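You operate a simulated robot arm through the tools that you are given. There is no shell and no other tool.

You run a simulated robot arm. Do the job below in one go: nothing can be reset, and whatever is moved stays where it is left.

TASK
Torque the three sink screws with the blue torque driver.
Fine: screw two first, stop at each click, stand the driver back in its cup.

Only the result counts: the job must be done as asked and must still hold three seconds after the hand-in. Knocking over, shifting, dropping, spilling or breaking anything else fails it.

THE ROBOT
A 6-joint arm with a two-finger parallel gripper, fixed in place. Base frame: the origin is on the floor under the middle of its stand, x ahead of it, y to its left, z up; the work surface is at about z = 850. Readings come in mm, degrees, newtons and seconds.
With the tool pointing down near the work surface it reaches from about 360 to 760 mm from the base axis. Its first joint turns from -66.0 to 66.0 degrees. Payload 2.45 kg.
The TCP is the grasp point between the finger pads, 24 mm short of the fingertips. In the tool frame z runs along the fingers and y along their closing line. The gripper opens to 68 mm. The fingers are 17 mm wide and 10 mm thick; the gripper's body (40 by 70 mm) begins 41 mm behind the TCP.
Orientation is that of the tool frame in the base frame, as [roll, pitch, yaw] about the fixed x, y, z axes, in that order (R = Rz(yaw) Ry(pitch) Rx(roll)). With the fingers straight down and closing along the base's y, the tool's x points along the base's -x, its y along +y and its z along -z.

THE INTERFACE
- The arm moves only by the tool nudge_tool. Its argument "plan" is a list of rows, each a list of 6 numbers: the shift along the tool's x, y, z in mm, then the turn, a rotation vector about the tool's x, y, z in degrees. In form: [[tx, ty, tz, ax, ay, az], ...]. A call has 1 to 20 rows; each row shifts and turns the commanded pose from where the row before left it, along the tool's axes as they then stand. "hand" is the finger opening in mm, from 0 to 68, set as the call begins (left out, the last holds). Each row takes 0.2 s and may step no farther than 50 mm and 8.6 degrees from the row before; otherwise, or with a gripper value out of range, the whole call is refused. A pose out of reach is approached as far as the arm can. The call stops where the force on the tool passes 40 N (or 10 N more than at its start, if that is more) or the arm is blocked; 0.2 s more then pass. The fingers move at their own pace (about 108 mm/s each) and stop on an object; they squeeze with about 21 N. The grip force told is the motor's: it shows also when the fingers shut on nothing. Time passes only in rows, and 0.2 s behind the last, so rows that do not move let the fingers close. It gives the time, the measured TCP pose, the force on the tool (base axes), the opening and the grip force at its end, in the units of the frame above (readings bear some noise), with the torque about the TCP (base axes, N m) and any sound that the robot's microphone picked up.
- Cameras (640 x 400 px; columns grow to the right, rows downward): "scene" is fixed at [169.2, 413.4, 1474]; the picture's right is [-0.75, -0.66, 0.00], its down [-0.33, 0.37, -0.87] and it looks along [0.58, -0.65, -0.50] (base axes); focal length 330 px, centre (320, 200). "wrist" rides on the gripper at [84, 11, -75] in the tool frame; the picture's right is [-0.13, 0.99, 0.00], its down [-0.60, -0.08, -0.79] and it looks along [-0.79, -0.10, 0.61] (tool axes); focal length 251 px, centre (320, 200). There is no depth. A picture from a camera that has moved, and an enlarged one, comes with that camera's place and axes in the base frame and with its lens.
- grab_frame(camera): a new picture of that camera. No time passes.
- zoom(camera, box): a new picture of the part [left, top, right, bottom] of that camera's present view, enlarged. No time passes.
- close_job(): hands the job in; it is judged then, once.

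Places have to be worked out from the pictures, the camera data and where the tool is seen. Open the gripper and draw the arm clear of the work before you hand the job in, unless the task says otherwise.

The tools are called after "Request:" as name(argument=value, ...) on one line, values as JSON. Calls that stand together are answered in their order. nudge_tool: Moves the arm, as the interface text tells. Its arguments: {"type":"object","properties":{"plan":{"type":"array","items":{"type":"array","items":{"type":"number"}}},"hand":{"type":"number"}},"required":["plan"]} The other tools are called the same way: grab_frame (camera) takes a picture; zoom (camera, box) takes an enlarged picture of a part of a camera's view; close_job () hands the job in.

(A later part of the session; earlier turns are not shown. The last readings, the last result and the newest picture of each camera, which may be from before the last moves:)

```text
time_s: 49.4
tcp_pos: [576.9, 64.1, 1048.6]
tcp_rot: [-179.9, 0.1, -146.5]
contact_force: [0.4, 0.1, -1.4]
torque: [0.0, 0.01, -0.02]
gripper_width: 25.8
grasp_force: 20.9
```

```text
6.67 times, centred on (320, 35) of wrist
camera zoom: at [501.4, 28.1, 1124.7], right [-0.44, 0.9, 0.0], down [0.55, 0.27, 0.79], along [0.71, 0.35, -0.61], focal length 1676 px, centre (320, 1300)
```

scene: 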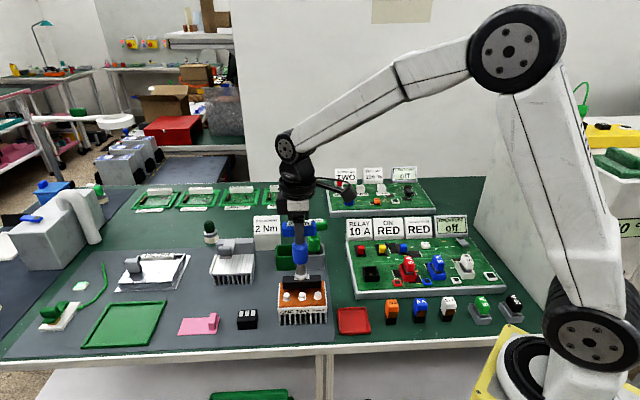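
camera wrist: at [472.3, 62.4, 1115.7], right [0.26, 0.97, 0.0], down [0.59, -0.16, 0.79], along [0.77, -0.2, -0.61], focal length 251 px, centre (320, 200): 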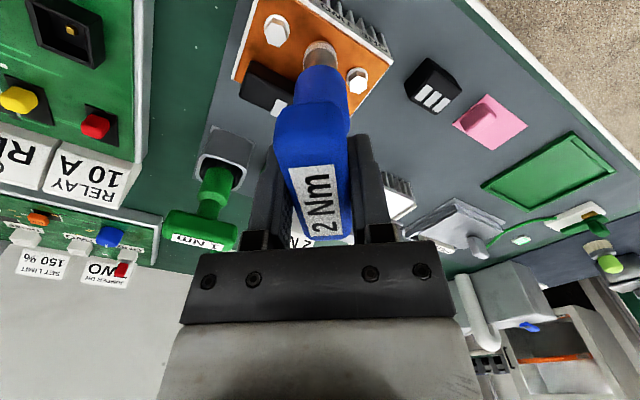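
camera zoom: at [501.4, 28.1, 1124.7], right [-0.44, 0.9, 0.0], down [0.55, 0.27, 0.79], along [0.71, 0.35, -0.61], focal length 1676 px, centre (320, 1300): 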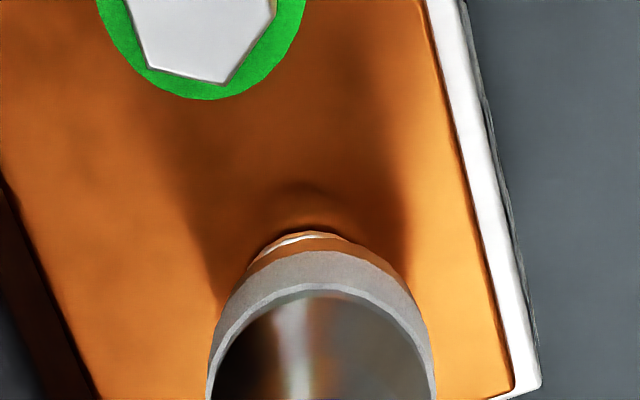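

A roughly 1 mm drift toward +y shows in the wrist view. Correcting it before continuing.

Request:
nudge_tool(plan=[[0.33, -0.85, 0, 0, 0, 0], [0, 0, 0, 0, 0, 0], [0, 0, 1, 0, 0, 0], [0, 0, 0, 0, 0, 0]])

Request:
zoom(camera="scene", box=[272, 265, 312, 305])

Request:
zoom(camera="wrist", box=[290, 5, 350, 65])

```text
time_s: 50.4
tcp_pos: [578.1, 63.0, 1047.0]
tcp_rot: [-180.0, -0.1, -146.4]
contact_force: [0.1, -0.3, -2.5]
torque: [-0.01, 0.03, 0.02]
gripper_width: 26.0
grasp_force: 22.0
```

```text
10.00 times, centred on (292, 285) of scene
camera zoom: at [169.2, 413.4, 1474.0], right [-0.75, -0.66, 0.0], down [-0.33, 0.37, -0.87], along [0.58, -0.65, -0.5], focal length 3300 px, centre (600, -650)
```

zoom: 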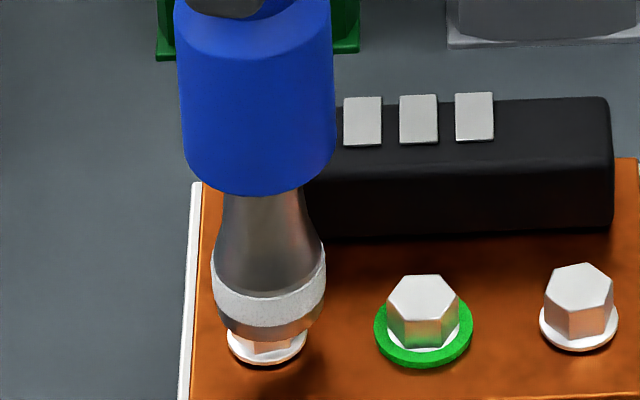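

```text
6.67 times, centred on (320, 35) of wrist
camera zoom: at [501.3, 26.7, 1123.6], right [-0.44, 0.9, 0.0], down [0.55, 0.27, 0.79], along [0.71, 0.35, -0.61], focal length 1676 px, centre (320, 1300)
```

zoom: 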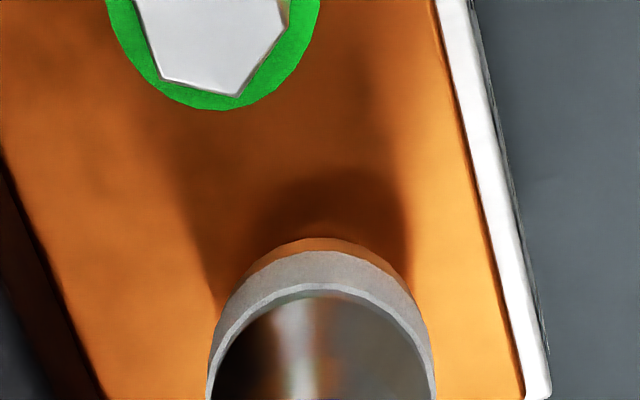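

Now 0.6 mm over the other way in the scene view. A small correction, then lower further.

Request:
nudge_tool(plan=[[-0.55, 0.2, 0, 0, 0, 0], [0, 0, 0, 0, 0, 0], [0, 0, 1, 0, 0, 0], [0, 0, 0, 0, 0, 0]])

Request:
zoom(camera="scene", box=[272, 265, 312, 305])

Request:
zoom(camera="wrist", box=[290, 5, 350, 65])

```text
time_s: 51.4
tcp_pos: [576.9, 62.1, 1046.9]
tcp_rot: [-180.0, 0.0, -146.5]
contact_force: [-0.8, 0.3, -1.5]
torque: [0.0, -0.01, 0.02]
gripper_width: 26.0
grasp_force: 20.9
```

```text
10.00 times, centred on (292, 285) of scene
camera zoom: at [169.2, 413.4, 1474.0], right [-0.75, -0.66, 0.0], down [-0.33, 0.37, -0.87], along [0.58, -0.65, -0.5], focal length 3300 px, centre (600, -650)
```

zoom: 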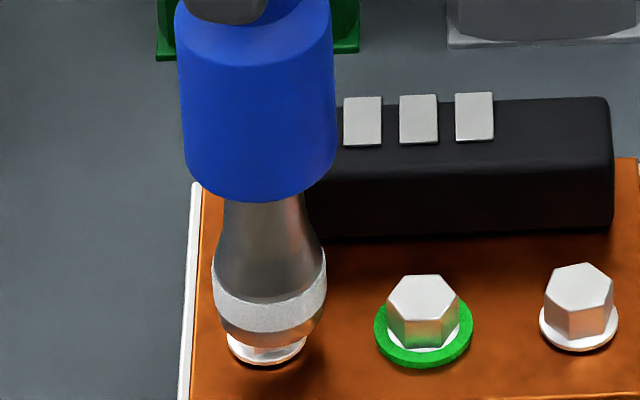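

```text
6.67 times, centred on (320, 35) of wrist
camera zoom: at [501.1, 26.8, 1122.0], right [-0.44, 0.9, 0.0], down [0.55, 0.27, 0.79], along [0.71, 0.35, -0.61], focal length 1676 px, centre (320, 1300)
```

zoom: 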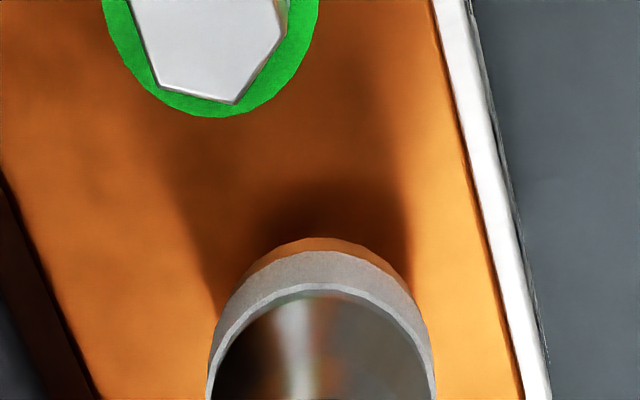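

Still about 0.6 mm too far along +tool x, though the socket is already starting over the head without contact. Another small correction and 1 mm down.

Request:
nudge_tool(plan=[[-0.65, 0.05, 0, 0, 0, 0], [0, 0, 1, 0, 0, 0], [0, 0, 1, 0, 0, 0], [0, 0, 0, 0, 0, 0]])

Request:
zoom(camera="scene", box=[272, 265, 312, 305])

Request:
zoom(camera="wrist", box=[290, 5, 350, 65])

```text
time_s: 52.4
tcp_pos: [578.5, 64.2, 1046.4]
tcp_rot: [-179.9, 0.0, -146.5]
contact_force: [0.8, 0.1, -2.9]
torque: [0.0, 0.0, -0.01]
gripper_width: 26.2
grasp_force: 20.6
```

```text
10.00 times, centred on (292, 285) of scene
camera zoom: at [169.2, 413.4, 1474.0], right [-0.75, -0.66, 0.0], down [-0.33, 0.37, -0.87], along [0.58, -0.65, -0.5], focal length 3300 px, centre (600, -650)
```

zoom: 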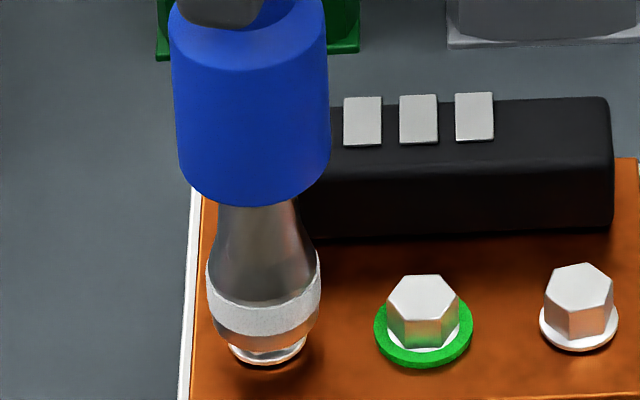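

```text
6.67 times, centred on (320, 35) of wrist
camera zoom: at [502.1, 27.6, 1120.7], right [-0.44, 0.9, 0.0], down [0.55, 0.27, 0.79], along [0.71, 0.35, -0.61], focal length 1676 px, centre (320, 1300)
```

zoom: 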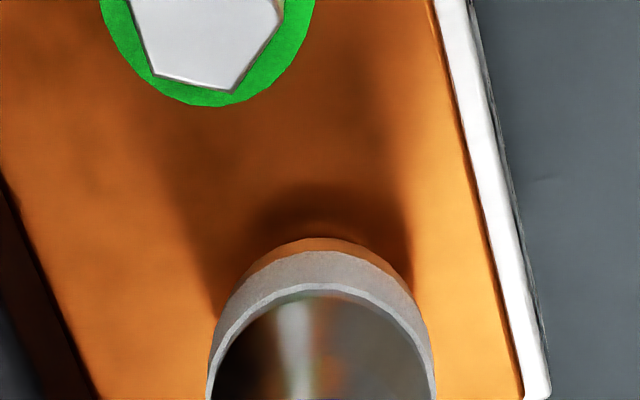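

Centred within about 0.5 mm and force-free. Lowering further toward seating.

Request:
nudge_tool(plan=[[0.3, 0, 1, 0, 0, 0], [0, 0, 1, 0, 0, 0], [0, 0, 0, 0, 0, 0]])

Request:
nudge_tool(plan=[[0, 0, 1, 0, 0, 0], [0, 0, 0, 0, 0, 0]])

Request:
zoom(camera="scene", box=[272, 265, 312, 305])

Request:
zoom(camera="wrist", box=[290, 5, 350, 65])

```text
time_s: 53.2
tcp_pos: [579.3, 63.3, 1042.1]
tcp_rot: [-179.9, 0.0, -146.5]
contact_force: [0.4, 0.8, -2.3]
torque: [0.01, 0.01, -0.02]
gripper_width: 26.0
grasp_force: 21.1
```

```text
time_s: 53.8
tcp_pos: [577.9, 64.9, 1043.3]
tcp_rot: [-180.0, 0.0, -146.4]
contact_force: [0.4, 0.0, -1.9]
torque: [0.0, 0.01, 0.0]
gripper_width: 25.7
grasp_force: 21.2
```

```text
10.00 times, centred on (292, 285) of scene
camera zoom: at [169.2, 413.4, 1474.0], right [-0.75, -0.66, 0.0], down [-0.33, 0.37, -0.87], along [0.58, -0.65, -0.5], focal length 3300 px, centre (600, -650)
```

zoom: 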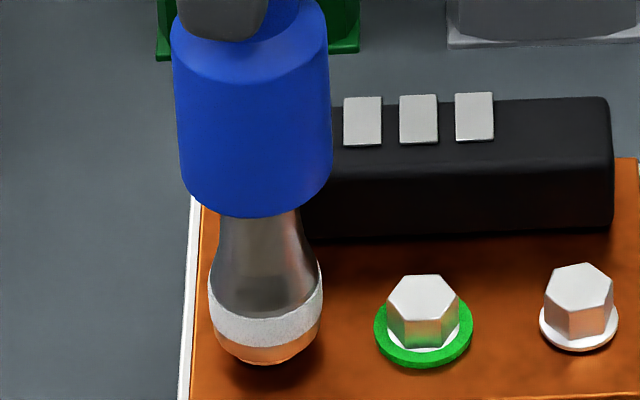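

```text
6.67 times, centred on (320, 35) of wrist
camera zoom: at [501.7, 27.7, 1117.8], right [-0.44, 0.9, 0.0], down [0.55, 0.27, 0.79], along [0.71, 0.35, -0.61], focal length 1676 px, centre (320, 1300)
```

zoom: 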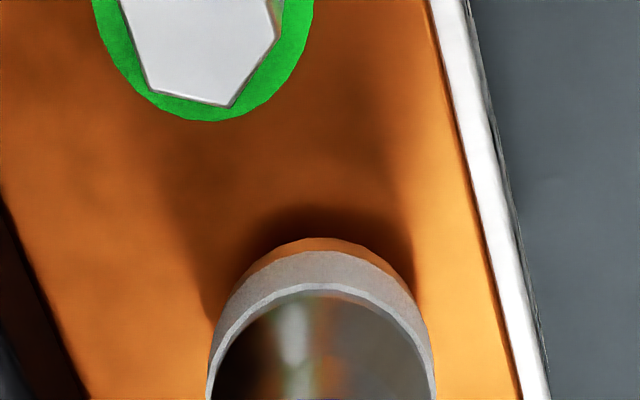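

The socket now covers the head, about 2 mm from seating. I'm lowering in 0.8 mm steps.

Request:
nudge_tool(plan=[[0, 0, 0.8, 0, 0, 0], [0, 0, 0, 0, 0, 0]])

Request:
nudge_tool(plan=[[0, 0, 0.8, 0, 0, 0], [0, 0, 0, 0, 0, 0]])

Request:
nudge_tool(plan=[[0, 0, 0.6, 0, 0, 0], [0, 0, 0, 0, 0, 0]])

Request:
zoom(camera="scene", box=[272, 265, 312, 305])

```text
time_s: 54.4
tcp_pos: [578.7, 65.0, 1040.4]
tcp_rot: [180.0, 0.0, -146.5]
contact_force: [0.0, 0.1, -2.2]
torque: [0.0, 0.02, 0.0]
gripper_width: 26.0
grasp_force: 20.9
```

```text
time_s: 55.0
tcp_pos: [578.4, 66.6, 1040.6]
tcp_rot: [180.0, 0.1, -146.4]
contact_force: [-1.4, -0.1, -1.9]
torque: [0.0, -0.04, 0.01]
gripper_width: 25.4
grasp_force: 21.1
```

```text
time_s: 55.6
tcp_pos: [577.9, 64.7, 1039.4]
tcp_rot: [-180.0, 0.1, -146.5]
contact_force: [0.1, 0.3, 2.9]
torque: [0.01, 0.04, 0.0]
gripper_width: 25.9
grasp_force: 21.3
```

```text
10.00 times, centred on (292, 285) of scene
camera zoom: at [169.1, 413.3, 1474.0], right [-0.75, -0.66, 0.0], down [-0.33, 0.37, -0.87], along [0.58, -0.65, -0.5], focal length 3300 px, centre (600, -650)
```

zoom: 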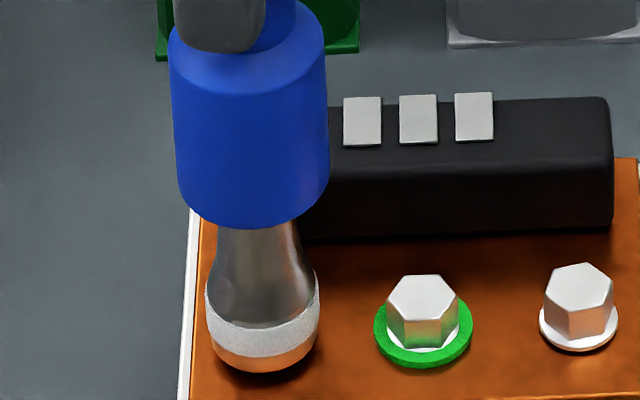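

Seated on screw one with about 5 N of preload and no side load. Starting clockwise in small checked steps.

Request:
nudge_tool(plan=[[0, 0, 0, 0, 0, 2], [0, 0, 0, 0, 0, 0]])

Request:
nudge_tool(plan=[[0, 0, 0, 0, 0, 2], [0, 0, 0, 0, 0, 0]])

Request:
nudge_tool(plan=[[0, 0, 0, 0, 0, 2], [0, 0, 0, 0, 0, 0]])

```text
time_s: 56.2
tcp_pos: [578.4, 64.2, 1039.2]
tcp_rot: [-179.9, -0.1, -148.4]
contact_force: [-0.9, 0.0, 3.9]
torque: [0.06, 0.17, 0.0]
gripper_width: 26.0
grasp_force: 21.2
```

```text
time_s: 56.8
tcp_pos: [578.4, 64.5, 1038.7]
tcp_rot: [-180.0, 0.0, -150.4]
contact_force: [0.8, 0.6, 2.2]
torque: [0.1, -0.03, 0.01]
gripper_width: 26.0
grasp_force: 21.3
```

```text
time_s: 57.4
tcp_pos: [578.2, 63.2, 1039.3]
tcp_rot: [-180.0, -0.1, -152.5]
contact_force: [0.8, 1.2, -0.3]
torque: [0.02, -0.05, 0.02]
gripper_width: 26.0
grasp_force: 20.3
```

No torque yet. I'll keep a light preload and continue in 4° calls until torque appears.

Request:
nudge_tool(plan=[[0, 0, 0.4, 0, 0, 2], [0, 0, 0, 0, 0, 2], [0, 0, 0, 0, 0, 0]])

Request:
nudge_tool(plan=[[0, 0, 0, 0, 0, 2], [0, 0, 0, 0, 0, 2], [0, 0, 0, 0, 0, 0]])

Request:
nudge_tool(plan=[[0, 0, 0, 0, 0, 2], [0, 0, 0, 0, 0, 2], [0, 0, 0, 0, 0, 0]])

```text
time_s: 58.2
tcp_pos: [576.5, 64.8, 1038.5]
tcp_rot: [180.0, 0.1, -156.5]
contact_force: [0.0, -0.3, -0.2]
torque: [-0.01, -0.01, 0.02]
gripper_width: 26.0
grasp_force: 21.4
```

```text
time_s: 59.0
tcp_pos: [577.3, 64.7, 1039.1]
tcp_rot: [179.9, 0.0, -160.5]
contact_force: [-1.1, -0.1, 0.8]
torque: [-0.04, 0.08, 0.0]
gripper_width: 26.2
grasp_force: 21.0
```

```text
time_s: 59.8
tcp_pos: [577.5, 64.3, 1039.3]
tcp_rot: [-180.0, 0.0, -164.4]
contact_force: [-0.6, 0.6, 1.1]
torque: [0.04, 0.06, -0.03]
gripper_width: 26.0
grasp_force: 20.9
```

18° turned with no torque and no ring expected yet. Continuing in 4° calls with light preload.

Request:
nudge_tool(plan=[[0, 0, 0.3, 0, 0, 2], [0, 0, 0, 0, 0, 2], [0, 0, 0, 0, 0, 0]])

Request:
nudge_tool(plan=[[0, 0, 0, 0, 0, 2], [0, 0, 0, 0, 0, 2], [0, 0, 0, 0, 0, 0]])

Request:
nudge_tool(plan=[[0, 0, 0, 0, 0, 2], [0, 0, 0, 0, 0, 2], [0, 0, 0, 0, 0, 0]])

Request:
zoom(camera="scene", box=[272, 265, 312, 305])

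Request:
zoom(camera="wrist", box=[290, 5, 350, 65])

```text
time_s: 60.6
tcp_pos: [577.9, 63.2, 1038.5]
tcp_rot: [180.0, 0.1, -168.6]
contact_force: [0.5, 2.3, 5.7]
torque: [0.29, -0.03, 0.01]
gripper_width: 26.2
grasp_force: 20.9
```

```text
time_s: 61.4
tcp_pos: [578.3, 62.4, 1038.7]
tcp_rot: [180.0, 0.0, -172.5]
contact_force: [-1.3, 1.8, 7.1]
torque: [0.21, 0.17, 0.02]
gripper_width: 25.9
grasp_force: 21.0
```

```text
time_s: 62.2
tcp_pos: [577.5, 64.4, 1038.3]
tcp_rot: [-180.0, 0.0, -176.4]
contact_force: [-3.8, -1.9, 8.5]
torque: [-0.24, 0.4, 0.0]
gripper_width: 25.8
grasp_force: 21.0
```

```text
10.00 times, centred on (292, 285) of scene
camera zoom: at [168.9, 413.3, 1474.1], right [-0.75, -0.66, 0.0], down [-0.33, 0.37, -0.87], along [0.58, -0.65, -0.5], focal length 3300 px, centre (600, -650)
```

zoom: 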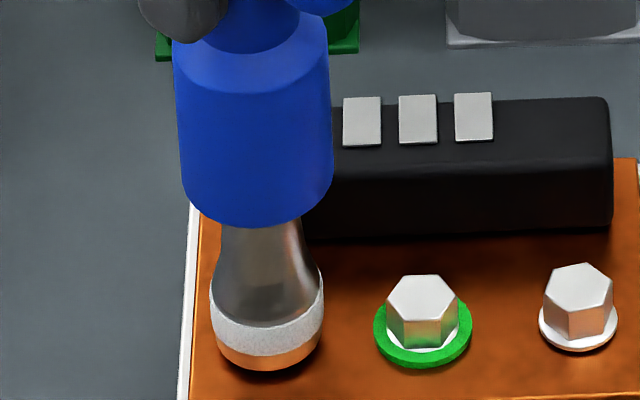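

```text
6.67 times, centred on (320, 35) of wrist
camera zoom: at [493.4, 70.6, 1114.5], right [0.07, 1.0, 0.0], down [0.61, -0.04, 0.79], along [0.79, -0.05, -0.61], focal length 1676 px, centre (320, 1300)
```

zoom: 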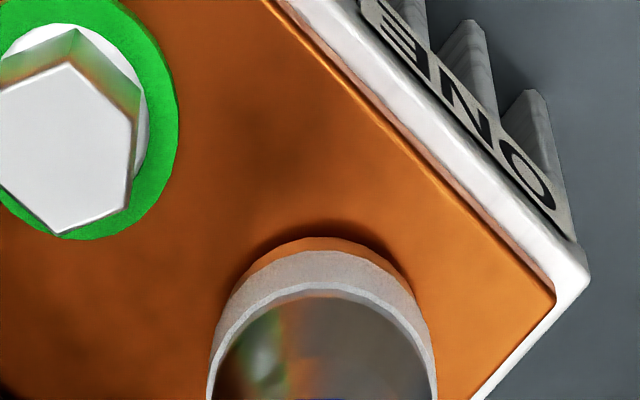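

Centred, preload about 10 N, still no turning torque. I'll ease off slightly and keep turning in 4° calls.

Request:
nudge_tool(plan=[[0.3, -0.1, -0.2, 0, 0, 2], [0, 0, 0, 0, 0, 2], [0, 0, 0, 0, 0, 0]])

Request:
nudge_tool(plan=[[0, 0, 0, 0, 0, 2], [0, 0, 0, 0, 0, 2], [0, 0, 0, 0, 0, 0]])

Request:
nudge_tool(plan=[[0, 0, 0, 0, 0, 2], [0, 0, 0, 0, 0, 2], [0, 0, 0, 0, 0, 0]])

```text
time_s: 63.0
tcp_pos: [577.0, 64.5, 1039.9]
tcp_rot: [180.0, 0.0, 179.5]
contact_force: [1.1, -0.6, -0.8]
torque: [-0.07, -0.08, 0.04]
gripper_width: 26.0
grasp_force: 21.0
```

```text
time_s: 63.8
tcp_pos: [576.6, 63.4, 1040.5]
tcp_rot: [-180.0, 0.0, 175.5]
contact_force: [0.4, 0.3, -1.9]
torque: [-0.04, 0.0, 0.02]
gripper_width: 25.9
grasp_force: 20.5
```

```text
time_s: 64.6
tcp_pos: [578.3, 63.5, 1039.2]
tcp_rot: [180.0, 0.0, 171.6]
contact_force: [0.3, 0.7, -0.9]
torque: [0.03, 0.0, -0.01]
gripper_width: 25.8
grasp_force: 21.0
```

Preload has gone to nearly zero. I'll add 0.4 mm and continue turning.

Request:
nudge_tool(plan=[[0, 0, 0.4, 0, 0, 2], [0, 0, 0, 0, 0, 2], [0, 0, 0, 0, 0, 0]])

Request:
nudge_tool(plan=[[0, 0, 0.3, 0, 0, 2], [0, 0, 0, 0, 0, 2], [0, 0, 0, 0, 0, 0]])

Request:
nudge_tool(plan=[[0, 0, 0, 0, 0, 2], [0, 0, 0, 0, 0, 2], [0, 0, 0, 0, 0, 0]])

```text
time_s: 65.4
tcp_pos: [577.9, 63.7, 1038.6]
tcp_rot: [-180.0, 0.1, 167.4]
contact_force: [0.1, -0.2, 1.5]
torque: [0.09, -0.09, 0.03]
gripper_width: 25.5
grasp_force: 21.0
```

```text
time_s: 66.2
tcp_pos: [577.8, 65.2, 1039.0]
tcp_rot: [180.0, 0.1, 163.5]
contact_force: [1.4, -1.1, 4.1]
torque: [-0.12, -0.18, 0.01]
gripper_width: 25.6
grasp_force: 21.5
```

```text
time_s: 67.0
tcp_pos: [575.9, 64.3, 1039.2]
tcp_rot: [179.9, 0.1, 159.5]
contact_force: [1.9, 1.0, 6.4]
torque: [0.06, -0.33, 0.02]
gripper_width: 25.9
grasp_force: 20.4
```

At yaw 159.5° with 8 N preload. The torque onset on screw two came near 150°, so I'll go to 2° per call now.

Request:
nudge_tool(plan=[[-0.2, 0, 0, 0, 0, 2], [0, 0, 0, 0, 0, 2], [0, 0, 0, 0, 0, 0]])

Request:
nudge_tool(plan=[[0, 0, 0, 0, 0, 2], [0, 0, 0, 0, 0, 0]])

Request:
nudge_tool(plan=[[0, 0, 0, 0, 0, 2], [0, 0, 0, 0, 0, 0]])

```text
time_s: 67.8
tcp_pos: [577.0, 63.6, 1038.0]
tcp_rot: [-180.0, 0.0, 155.5]
contact_force: [-4.1, -0.4, 16.3]
torque: [0.06, 0.36, 0.01]
gripper_width: 25.7
grasp_force: 21.0
```

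```text
time_s: 68.4
tcp_pos: [576.8, 64.3, 1038.1]
tcp_rot: [179.9, -0.1, 153.5]
contact_force: [-2.9, 1.9, 12.8]
torque: [0.2, 0.27, -0.04]
gripper_width: 26.0
grasp_force: 21.5
```

```text
time_s: 69.0
tcp_pos: [578.1, 64.6, 1039.3]
tcp_rot: [179.9, 0.1, 151.5]
contact_force: [-3.4, 1.3, 18.1]
torque: [0.27, 0.43, -0.03]
gripper_width: 26.0
grasp_force: 21.0
```

The preload has wandered up to about 20 N. I'll ease off 0.5 mm and keep turning 2° at a time.

Request:
nudge_tool(plan=[[0.2, 0.2, -0.5, 0, 0, 0], [0, 0, 0, 0, 0, 2], [0, 0, 0, 0, 0, 0]])

Request:
nudge_tool(plan=[[0, 0, 0, 0, 0, 2], [0, 0, 0, 0, 0, 0]])

Request:
zoom(camera="scene", box=[272, 265, 312, 305])

Request:
zoom(camera="wrist", box=[230, 20, 410, 260])

```text
time_s: 69.8
tcp_pos: [576.9, 65.2, 1037.9]
tcp_rot: [-180.0, -0.1, 149.5]
contact_force: [-1.6, 0.1, 13.4]
torque: [-0.01, 0.19, 0.0]
gripper_width: 25.8
grasp_force: 21.6
```

```text
time_s: 70.4
tcp_pos: [578.2, 63.4, 1037.9]
tcp_rot: [180.0, 0.1, 147.5]
contact_force: [2.8, -0.6, 7.4]
torque: [-0.03, -0.29, -0.01]
gripper_width: 25.7
grasp_force: 21.1
```

```text
10.00 times, centred on (292, 285) of scene
camera zoom: at [169.1, 413.3, 1474.0], right [-0.75, -0.66, 0.0], down [-0.33, 0.37, -0.87], along [0.58, -0.65, -0.5], focal length 3300 px, centre (600, -650)
```

zoom: 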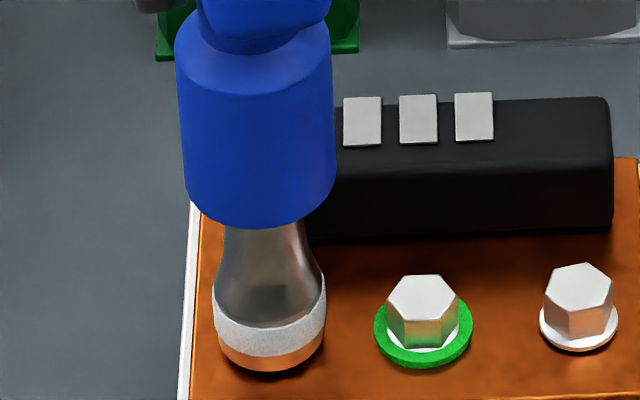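

```text
1.67 times, centred on (320, 140) of wrist
camera zoom: at [512.6, 119.1, 1113.9], right [0.64, 0.77, 0.0], down [0.47, -0.39, 0.79], along [0.61, -0.51, -0.61], focal length 419 px, centre (320, 300)
```

zoom: 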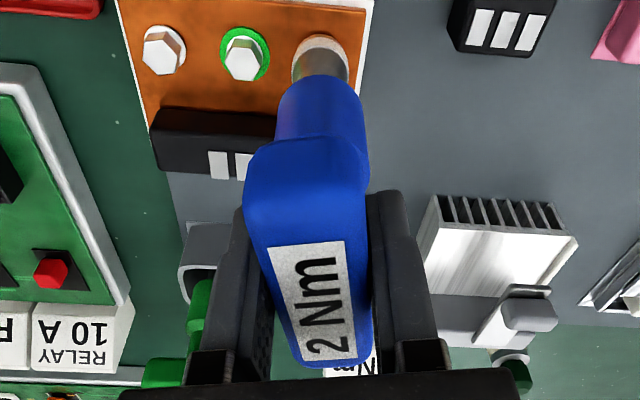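

66° turned on screw one with no torque yet. On screw two it came after about 75° total. Continuing 2–3° at a time.

Request:
nudge_tool(plan=[[-0.3, 0, 0, 0, 0, 2], [0, 0, 0, 0, 0, 0]])

Request:
nudge_tool(plan=[[0, 0, 0, 0, 0, 2], [0, 0, 0, 0, 0, 0]])

Request:
nudge_tool(plan=[[0, 0, 0, 0, 0, 2], [0, 0, 0, 0, 0, 0]])

```text
time_s: 71.0
tcp_pos: [578.0, 63.4, 1037.2]
tcp_rot: [179.9, -0.1, 145.5]
contact_force: [0.8, 1.3, 2.9]
torque: [0.23, -0.16, 0.02]
gripper_width: 25.6
grasp_force: 20.9
```

```text
time_s: 71.6
tcp_pos: [577.0, 63.2, 1038.0]
tcp_rot: [-180.0, 0.0, 143.5]
contact_force: [-0.5, 1.7, 2.6]
torque: [0.19, 0.09, 0.03]
gripper_width: 25.8
grasp_force: 20.6
```

```text
time_s: 72.2
tcp_pos: [578.5, 65.0, 1037.3]
tcp_rot: [180.0, 0.1, 141.6]
contact_force: [-1.6, -0.5, 4.1]
torque: [-0.1, 0.27, 0.04]
gripper_width: 25.7
grasp_force: 21.6
```

Torque is maybe starting at 0.04 N·m. Continuing 2° per call.

Request:
nudge_tool(plan=[[0, 0, 0, 0, 0, 2], [0, 0, 0, 0, 0, 0]])

Request:
nudge_tool(plan=[[0, 0, 0, 0, 0, 2], [0, 0, 0, 0, 0, 0]])

Request:
zoom(camera="scene", box=[272, 265, 312, 305])

```text
time_s: 72.8
tcp_pos: [577.9, 62.5, 1038.0]
tcp_rot: [-180.0, -0.1, 139.5]
contact_force: [-0.6, 1.2, 1.5]
torque: [0.12, 0.11, 0.05]
gripper_width: 25.8
grasp_force: 21.0
```

```text
time_s: 73.4
tcp_pos: [577.0, 62.2, 1038.6]
tcp_rot: [180.0, -0.1, 137.5]
contact_force: [1.0, -0.7, -1.4]
torque: [-0.06, -0.13, 0.04]
gripper_width: 25.7
grasp_force: 21.2
```

```text
10.00 times, centred on (292, 285) of scene
camera zoom: at [169.2, 413.3, 1474.0], right [-0.75, -0.66, 0.0], down [-0.33, 0.37, -0.87], along [0.58, -0.65, -0.5], focal length 3300 px, centre (600, -650)
```

zoom: 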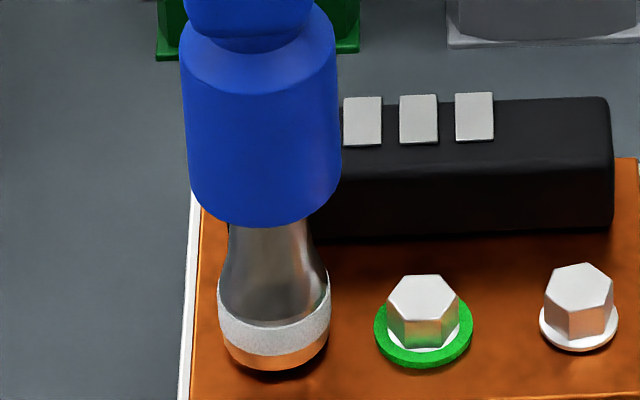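

The socket has drifted about 1.5 mm to scene-right of screw one's centre. I'll check the wrist view and re-centre before turning further.

Request:
zoom(camera="wrist", box=[280, 10, 360, 80])

```text
5.71 times, centred on (320, 45) of wrist
camera zoom: at [522.5, 129.0, 1114.4], right [0.77, 0.64, 0.0], down [0.39, -0.47, 0.79], along [0.51, -0.61, -0.61], focal length 1437 px, centre (320, 1086)
```

zoom: 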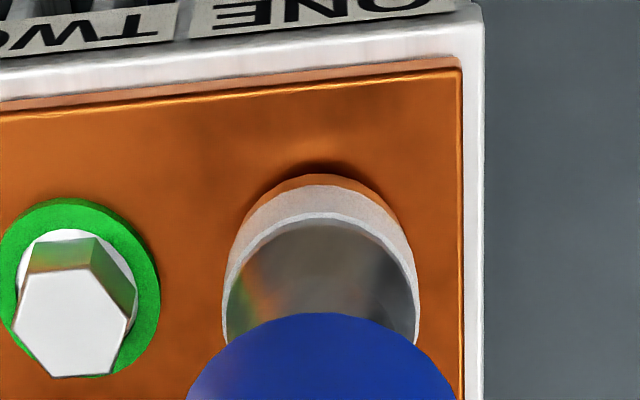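

Both views agree the socket is about 1.5–2 mm short of screw one's axis along the row. I'll shift +1.6 mm along tool y with a light preload.

Request:
nudge_tool(plan=[[-0.1, 0.8, 0, 0, 0, 0], [-0.1, 0.8, 0.2, 0, 0, 0], [0, 0, 0.3, 0, 0, 0], [0, 0, 0, 0, 0, 0]])

Request:
zoom(camera="scene", box=[272, 265, 312, 305])

Request:
zoom(camera="wrist", box=[280, 10, 360, 80])

```text
time_s: 74.4
tcp_pos: [578.5, 64.3, 1038.6]
tcp_rot: [-180.0, 0.0, 137.5]
contact_force: [-0.4, -0.9, 0.5]
torque: [-0.09, -0.01, 0.06]
gripper_width: 25.8
grasp_force: 20.8
```

```text
10.00 times, centred on (292, 285) of scene
camera zoom: at [169.2, 413.3, 1474.0], right [-0.75, -0.66, 0.0], down [-0.33, 0.37, -0.87], along [0.58, -0.65, -0.5], focal length 3300 px, centre (600, -650)
```

zoom: 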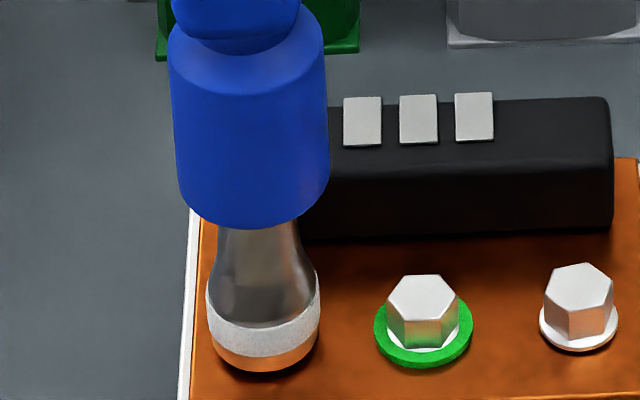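

```text
5.71 times, centred on (320, 45) of wrist
camera zoom: at [524.1, 130.8, 1114.3], right [0.77, 0.64, 0.0], down [0.39, -0.47, 0.79], along [0.51, -0.61, -0.61], focal length 1437 px, centre (320, 1086)
```

zoom: 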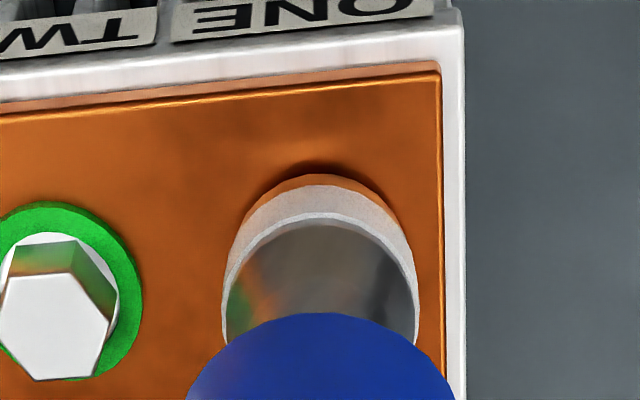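

Roughly centred again (0.8 mm to the other side, no side force), and z torque is 0.06. Continuing 2° clockwise with a small re-centre.

Request:
nudge_tool(plan=[[0, -0.4, 0.3, 0, 0, 2], [0, 0, 0, 0, 0, 0]])

Request:
nudge_tool(plan=[[0, 0, 0, 0, 0, 2], [0, 0, 0, 0, 0, 0]])

Request:
nudge_tool(plan=[[0, 0, 0, 0, 0, 2], [0, 0, 0, 0, 0, 0]])

```text
time_s: 75.0
tcp_pos: [578.5, 64.8, 1037.6]
tcp_rot: [180.0, 0.1, 135.5]
contact_force: [0.8, -0.4, 8.2]
torque: [-0.11, 0.0, 0.11]
gripper_width: 25.9
grasp_force: 21.5
```

```text
time_s: 75.6
tcp_pos: [577.5, 65.7, 1037.9]
tcp_rot: [180.0, 0.1, 133.5]
contact_force: [0.3, -1.4, 13.4]
torque: [-0.22, -0.06, 0.18]
gripper_width: 25.9
grasp_force: 20.8
```

```text
time_s: 76.2
tcp_pos: [579.1, 66.3, 1038.9]
tcp_rot: [179.9, 0.0, 131.5]
contact_force: [0.7, -0.7, 13.5]
torque: [-0.1, -0.01, 0.18]
gripper_width: 26.1
grasp_force: 20.8
```

Torque is building (0.11 → 0.18 N·m). One small step at a time from here, checking for release or the ring after each.

Request:
nudge_tool(plan=[[0, 0, 0, 0, 0, 1.5], [0, 0, 0, 0, 0, 0]])

Request:
zoom(camera="scene", box=[272, 265, 312, 305])

```text
time_s: 76.8
tcp_pos: [579.6, 66.3, 1038.2]
tcp_rot: [-180.0, -0.1, 130.0]
contact_force: [0.2, 0.6, 12.7]
torque: [-0.06, -0.06, 0.21]
gripper_width: 26.1
grasp_force: 21.0
```

```text
10.00 times, centred on (292, 285) of scene
camera zoom: at [169.0, 413.3, 1474.1], right [-0.75, -0.66, 0.0], down [-0.33, 0.37, -0.87], along [0.58, -0.65, -0.5], focal length 3300 px, centre (600, -650)
```

zoom: 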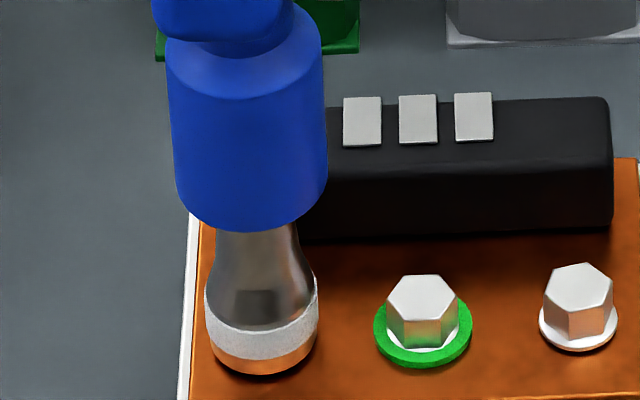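

Torque 0.21 N·m, no ring yet. Another 1.5°.

Request:
nudge_tool(plan=[[0, -0.3, 0, 0, 0, 1.5], [0, 0, 0, 0, 0, 0]])

Request:
zoom(camera="scene", box=[272, 265, 312, 305])

```text
time_s: 77.4
tcp_pos: [578.1, 65.2, 1038.8]
tcp_rot: [179.9, 0.1, 128.5]
contact_force: [1.8, 3.7, 11.8]
torque: [0.43, -0.17, 0.21]
gripper_width: 25.9
grasp_force: 21.0
```

```text
10.00 times, centred on (292, 285) of scene
camera zoom: at [169.0, 413.4, 1474.0], right [-0.75, -0.66, 0.0], down [-0.33, 0.37, -0.87], along [0.58, -0.65, -0.5], focal length 3300 px, centre (600, -650)
```

zoom: 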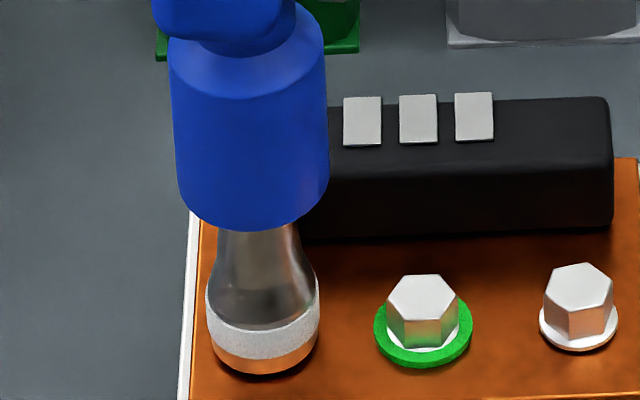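

Torque holds at 0.21 N·m with no ring. Another 1.5°.

Request:
nudge_tool(plan=[[0, 0, -0.1, 0, 0, 1.5], [0, 0, 0, 0, 0, 0]])

Request:
zoom(camera="scene", box=[272, 265, 312, 305])

```text
time_s: 78.0
tcp_pos: [577.8, 63.1, 1038.4]
tcp_rot: [179.9, 0.0, 127.0]
contact_force: [1.5, 2.4, 7.1]
torque: [0.25, -0.27, 0.24]
gripper_width: 26.0
grasp_force: 21.5
```

```text
10.00 times, centred on (292, 285) of scene
camera zoom: at [169.1, 413.4, 1474.0], right [-0.75, -0.66, 0.0], down [-0.33, 0.37, -0.87], along [0.58, -0.65, -0.5], focal length 3300 px, centre (600, -650)
```

zoom: 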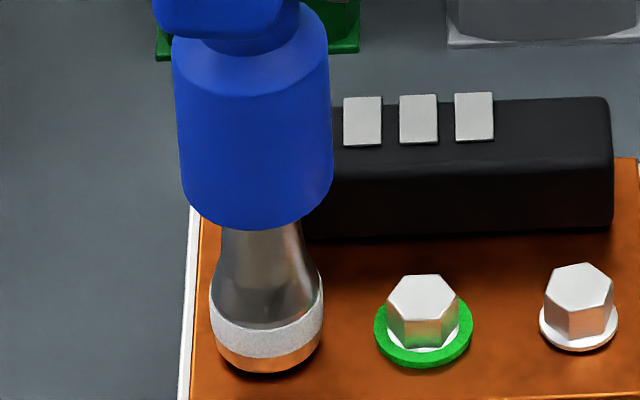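

Torque is 0.24 N·m, the level where screw two released. One more small 1° step.

Request:
nudge_tool(plan=[[0, 0, 0, 0, 0, 1], [0, 0, 0, 0, 0, 0]])

Request:
zoom(camera="scene", box=[272, 265, 312, 305])

```text
time_s: 78.6
tcp_pos: [577.7, 64.8, 1037.6]
tcp_rot: [180.0, 0.0, 126.0]
contact_force: [-0.7, 2.4, 8.1]
torque: [0.36, 0.02, 0.01]
gripper_width: 25.7
grasp_force: 21.4
```

```text
10.00 times, centred on (292, 285) of scene
camera zoom: at [169.0, 413.4, 1474.0], right [-0.75, -0.66, 0.0], down [-0.33, 0.37, -0.87], along [0.58, -0.65, -0.5], focal length 3300 px, centre (600, -650)
```

zoom: 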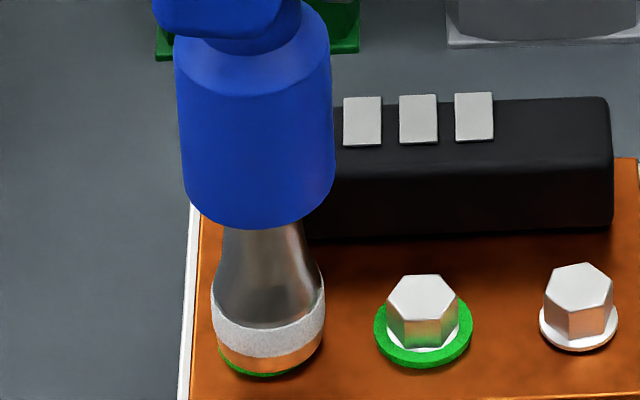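

Torque dropped to zero and the green ring appeared on screw one, so it's done. I'm lifting straight up off it.

Request:
nudge_tool(plan=[[0, 0, -2, 0, 0, 0], [0, 0, -4, 0, 0, 0], [0, 0, -6, 0, 0, 0], [0, 0, -8, 0, 0, 0], [0, 0, -8, 0, 0, 0], [0, 0, -8, 0, 0, 0], [0, 0, 0, 0, 0, 0]])

Request:
zoom(camera="scene", box=[276, 265, 332, 308])

Request:
zoom(camera="scene", box=[255, 200, 345, 310])

```text
time_s: 80.2
tcp_pos: [580.9, 63.8, 1073.0]
tcp_rot: [-180.0, 0.0, 126.1]
contact_force: [-0.1, 0.8, -2.4]
torque: [-0.01, 0.0, -0.02]
gripper_width: 25.9
grasp_force: 20.6
```

```text
9.30 times, centred on (304, 286) of scene
camera zoom: at [169.2, 413.4, 1474.0], right [-0.75, -0.66, 0.0], down [-0.33, 0.37, -0.87], along [0.58, -0.65, -0.5], focal length 3070 px, centre (469, -605)
```

zoom: 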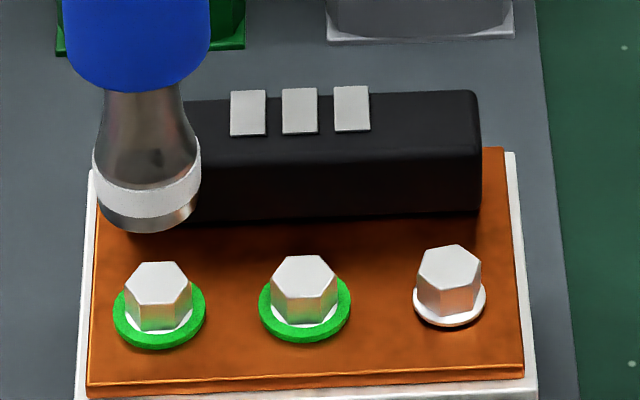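

```text
3.64 times, centred on (300, 255) of scene
camera zoom: at [169.2, 413.4, 1474.0], right [-0.75, -0.66, 0.0], down [-0.33, 0.37, -0.87], along [0.58, -0.65, -0.5], focal length 1200 px, centre (393, 0)
```

zoom: 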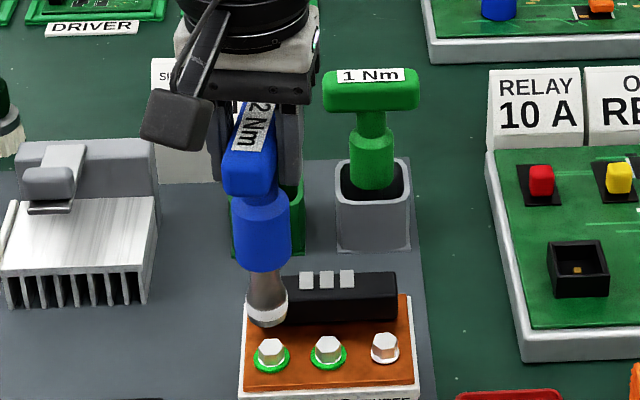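

Screws one and two both show green rings, with heads at the same final angle. Both took about 88° of driver turn. I'll turn back in the air to yaw -140° and move over screw three, near (529.7, 15.7).

Request:
nudge_tool(plan=[[0, 0, -4, 0, 0, 0], [0, 0, 0, 0, 0, -7.8], [0, 0, 0, 0, 0, -7.8], [0, 0, 0, 0, 0, -7.8], [0, 0, 0, 0, 0, -7.8], [0, 0, 0, 0, 0, -7.8], [0, 0, 0, 0, 0, -7.8], [0, 0, 0, 0, 0, -7.8], [0, 0, 0, 0, 0, -7.8], [0, 0, 0, 0, 0, -7.8], [0, 0, 0, 0, 0, -7.8], [0, 0, 0, 0, 0, -7.8], [0, 0, 0, 0, 0, -8.1], [0, 0, 0, 0, 0, 0]])

Request:
nudge_tool(plan=[[8, -0.7, 0, 0, 0, 0], [13, -1.0, 0, 0, 0, 0], [13, -1.0, 0, 0, 0, 0], [13, -1.0, 0, 0, 0, 0], [13, -1.0, 0, 0, 0, 0], [9.5, -0.7, 0, 0, 0, 0], [0, 0, 0, 0, 0, 0]])

Request:
zoom(camera="scene", box=[292, 265, 332, 305])

Request:
zoom(camera="wrist", box=[290, 5, 350, 65])

```text
time_s: 83.2
tcp_pos: [578.1, 64.8, 1078.0]
tcp_rot: [180.0, 0.0, -140.0]
contact_force: [0.7, -0.2, -1.9]
torque: [-0.05, -0.03, -0.02]
gripper_width: 25.7
grasp_force: 21.2
```

```text
time_s: 84.8
tcp_pos: [529.1, 16.0, 1077.2]
tcp_rot: [180.0, 0.0, -140.1]
contact_force: [-0.7, 0.1, -2.0]
torque: [0.01, 0.03, 0.01]
gripper_width: 25.9
grasp_force: 20.3
```

```text
10.00 times, centred on (312, 285) of scene
camera zoom: at [169.2, 413.3, 1474.0], right [-0.75, -0.66, 0.0], down [-0.33, 0.37, -0.87], along [0.58, -0.65, -0.5], focal length 3300 px, centre (400, -650)
```

zoom: 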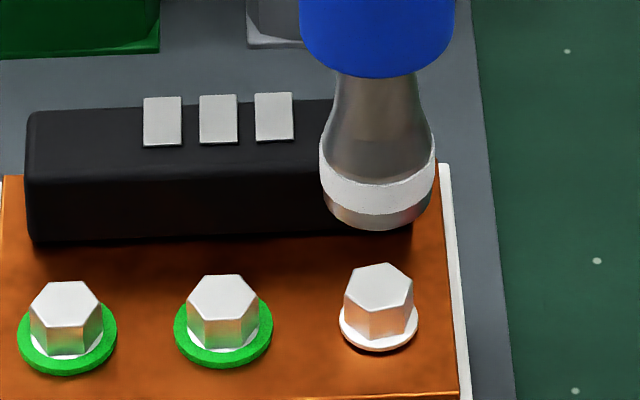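

```text
6.67 times, centred on (320, 35) of wrist
camera zoom: at [457.4, -29.5, 1153.3], right [-0.54, 0.84, 0.0], down [0.51, 0.33, 0.79], along [0.67, 0.43, -0.61], focal length 1676 px, centre (320, 1300)
```

zoom: 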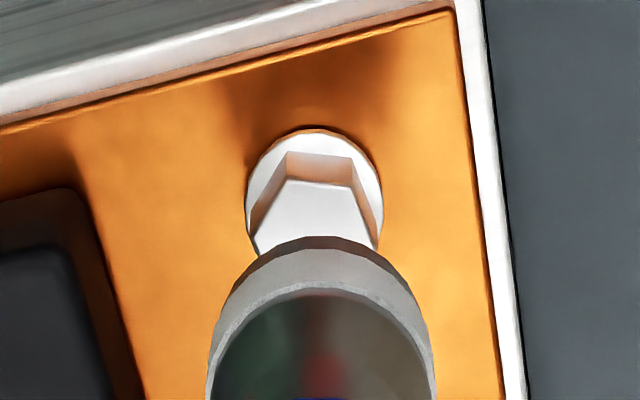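

Over screw three: aligned in the scene view, about 1 mm off across in the wrist view. I'll correct that and descend 23 mm, still above the head.

Request:
nudge_tool(plan=[[0, -1.0, 0, 0, 0, 0], [0, 0, 8, 0, 0, 0], [0, 0, 8, 0, 0, 0], [0, 0, 7, 0, 0, 0], [0, 0, 0, 0, 0, 0]])

Request:
zoom(camera="scene", box=[292, 265, 332, 305])

Request:
zoom(camera="wrist", box=[290, 5, 350, 65])

```text
time_s: 86.0
tcp_pos: [529.9, 14.2, 1055.6]
tcp_rot: [180.0, 0.0, -140.1]
contact_force: [0.6, -0.2, -2.6]
torque: [-0.02, 0.02, -0.03]
gripper_width: 25.7
grasp_force: 20.8
```

```text
10.00 times, centred on (312, 285) of scene
camera zoom: at [169.2, 413.4, 1474.0], right [-0.75, -0.66, 0.0], down [-0.33, 0.37, -0.87], along [0.58, -0.65, -0.5], focal length 3300 px, centre (400, -650)
```

zoom: 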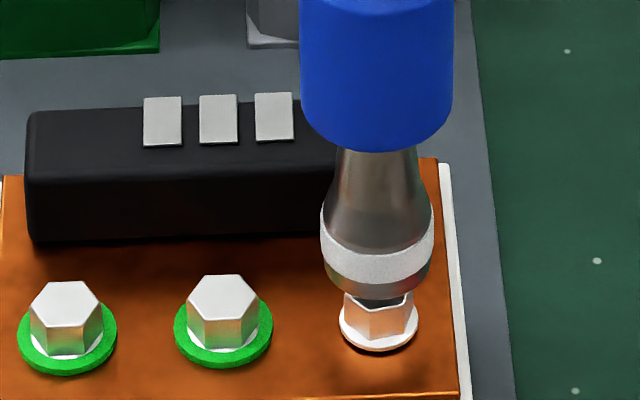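

```text
6.67 times, centred on (320, 35) of wrist
camera zoom: at [458.3, -30.4, 1131.3], right [-0.54, 0.84, 0.0], down [0.51, 0.33, 0.79], along [0.67, 0.43, -0.61], focal length 1676 px, centre (320, 1300)
```

zoom: 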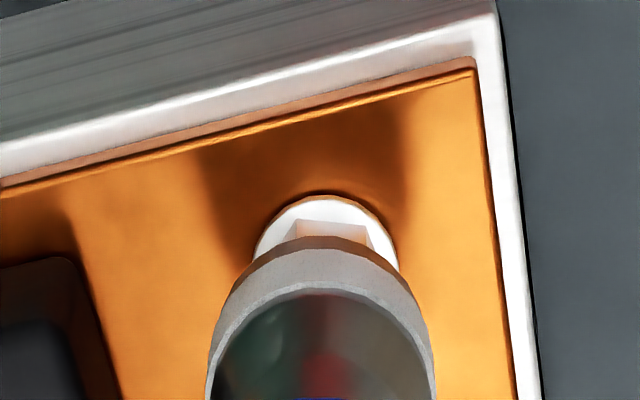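

Aligned within 0.5 mm. Descending 5 mm with a small correction, then rechecking.

Request:
nudge_tool(plan=[[0, 0.4, 1.5, 0, 0, 0], [0, 0, 2, 0, 0, 0], [0, 0, 2, 0, 0, 0], [0, 0, 0, 0, 0, 0]])

Request:
zoom(camera="scene", box=[292, 265, 332, 305])

Request:
zoom(camera="wrist", box=[290, 5, 350, 65])

```text
time_s: 87.0
tcp_pos: [530.0, 14.7, 1049.1]
tcp_rot: [180.0, 0.0, -140.1]
contact_force: [-0.5, 0.2, -2.1]
torque: [0.02, -0.01, -0.02]
gripper_width: 25.7
grasp_force: 20.6
```

```text
10.00 times, centred on (312, 285) of scene
camera zoom: at [169.2, 413.4, 1474.0], right [-0.75, -0.66, 0.0], down [-0.33, 0.37, -0.87], along [0.58, -0.65, -0.5], focal length 3300 px, centre (400, -650)
```

zoom: 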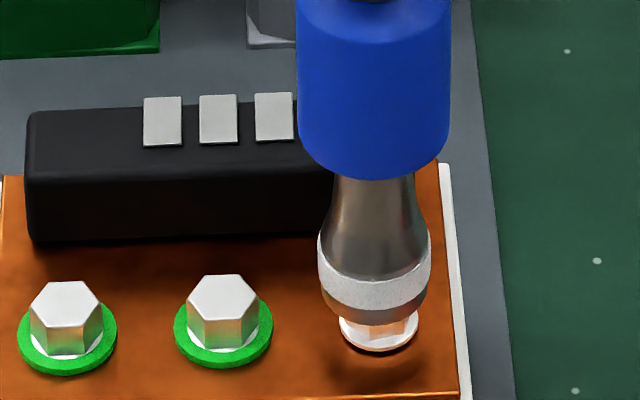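

```text
6.67 times, centred on (320, 35) of wrist
camera zoom: at [458.1, -29.1, 1124.6], right [-0.54, 0.84, 0.0], down [0.51, 0.33, 0.79], along [0.67, 0.43, -0.61], focal length 1676 px, centre (320, 1300)
```

zoom: 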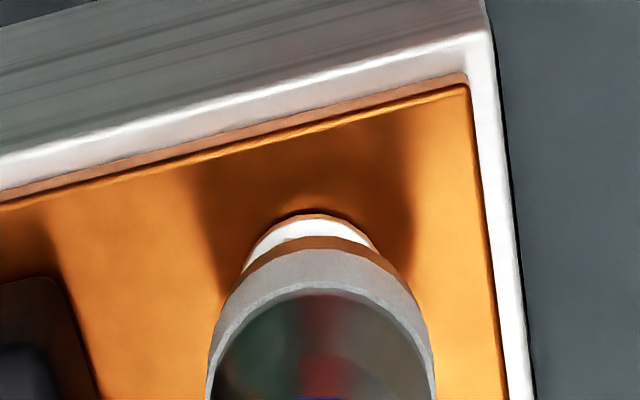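

The arm drifted about 1.2 mm toward +y. Correcting before going over the head.

Request:
nudge_tool(plan=[[0.5, -1.1, 0, 0, 0, 0], [0, 0, 0, 0, 0, 0], [0, 0, 1, 0, 0, 0], [0, 0, 0, 0, 0, 0]])

Request:
zoom(camera="scene", box=[292, 265, 332, 305])

Request:
zoom(camera="wrist", box=[290, 5, 350, 65])

```text
time_s: 88.0
tcp_pos: [530.3, 14.7, 1048.5]
tcp_rot: [-180.0, 0.0, -140.0]
contact_force: [-0.8, 0.4, -2.3]
torque: [0.0, -0.01, 0.01]
gripper_width: 26.1
grasp_force: 20.9
```

```text
10.00 times, centred on (312, 285) of scene
camera zoom: at [169.2, 413.4, 1474.0], right [-0.75, -0.66, 0.0], down [-0.33, 0.37, -0.87], along [0.58, -0.65, -0.5], focal length 3300 px, centre (400, -650)
```

zoom: 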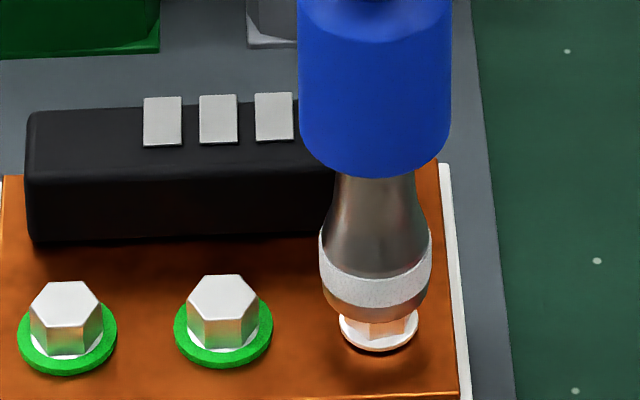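

```text
6.67 times, centred on (320, 35) of wrist
camera zoom: at [458.9, -30.5, 1123.6], right [-0.54, 0.84, 0.0], down [0.51, 0.33, 0.79], along [0.67, 0.43, -0.61], focal length 1676 px, centre (320, 1300)
```

zoom: 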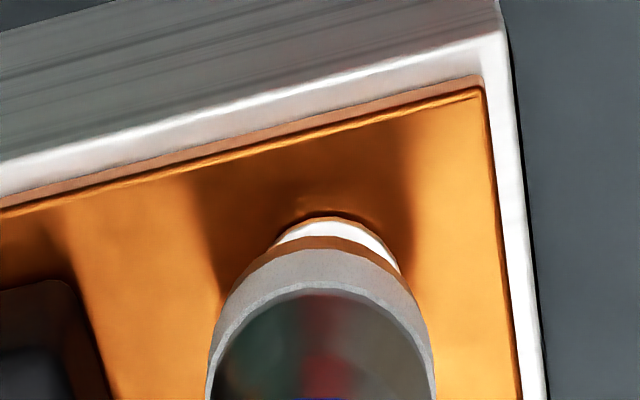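

Overshot by about 1 mm the other way. A small back-correction.

Request:
nudge_tool(plan=[[0.2, 0.75, 0, 0, 0, 0], [0, 0, 0, 0, 0, 0], [0, 0, 0, 0, 0, 0]])

Request:
zoom(camera="scene", box=[292, 265, 332, 305])

Request:
zoom(camera="wrist", box=[290, 5, 350, 65])

```text
time_s: 88.8
tcp_pos: [530.2, 15.2, 1048.9]
tcp_rot: [-180.0, 0.0, -140.1]
contact_force: [-0.5, 0.0, -2.2]
torque: [-0.03, -0.05, 0.03]
gripper_width: 26.0
grasp_force: 21.3
```

```text
10.00 times, centred on (312, 285) of scene
camera zoom: at [169.2, 413.4, 1474.0], right [-0.75, -0.66, 0.0], down [-0.33, 0.37, -0.87], along [0.58, -0.65, -0.5], focal length 3300 px, centre (400, -650)
```

zoom: 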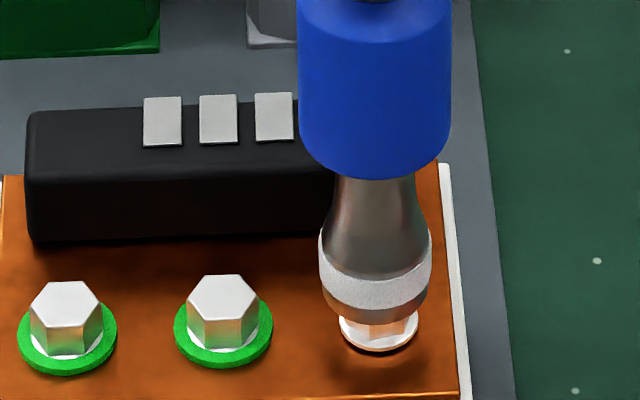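

```text
6.67 times, centred on (320, 35) of wrist
camera zoom: at [458.3, -29.7, 1124.1], right [-0.54, 0.84, 0.0], down [0.51, 0.33, 0.79], along [0.67, 0.43, -0.61], focal length 1676 px, centre (320, 1300)
```

zoom: 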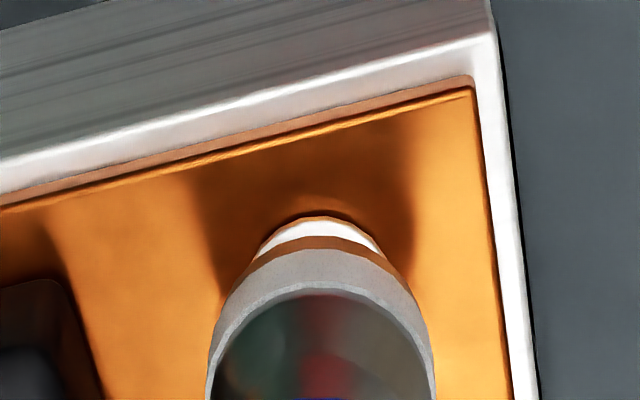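

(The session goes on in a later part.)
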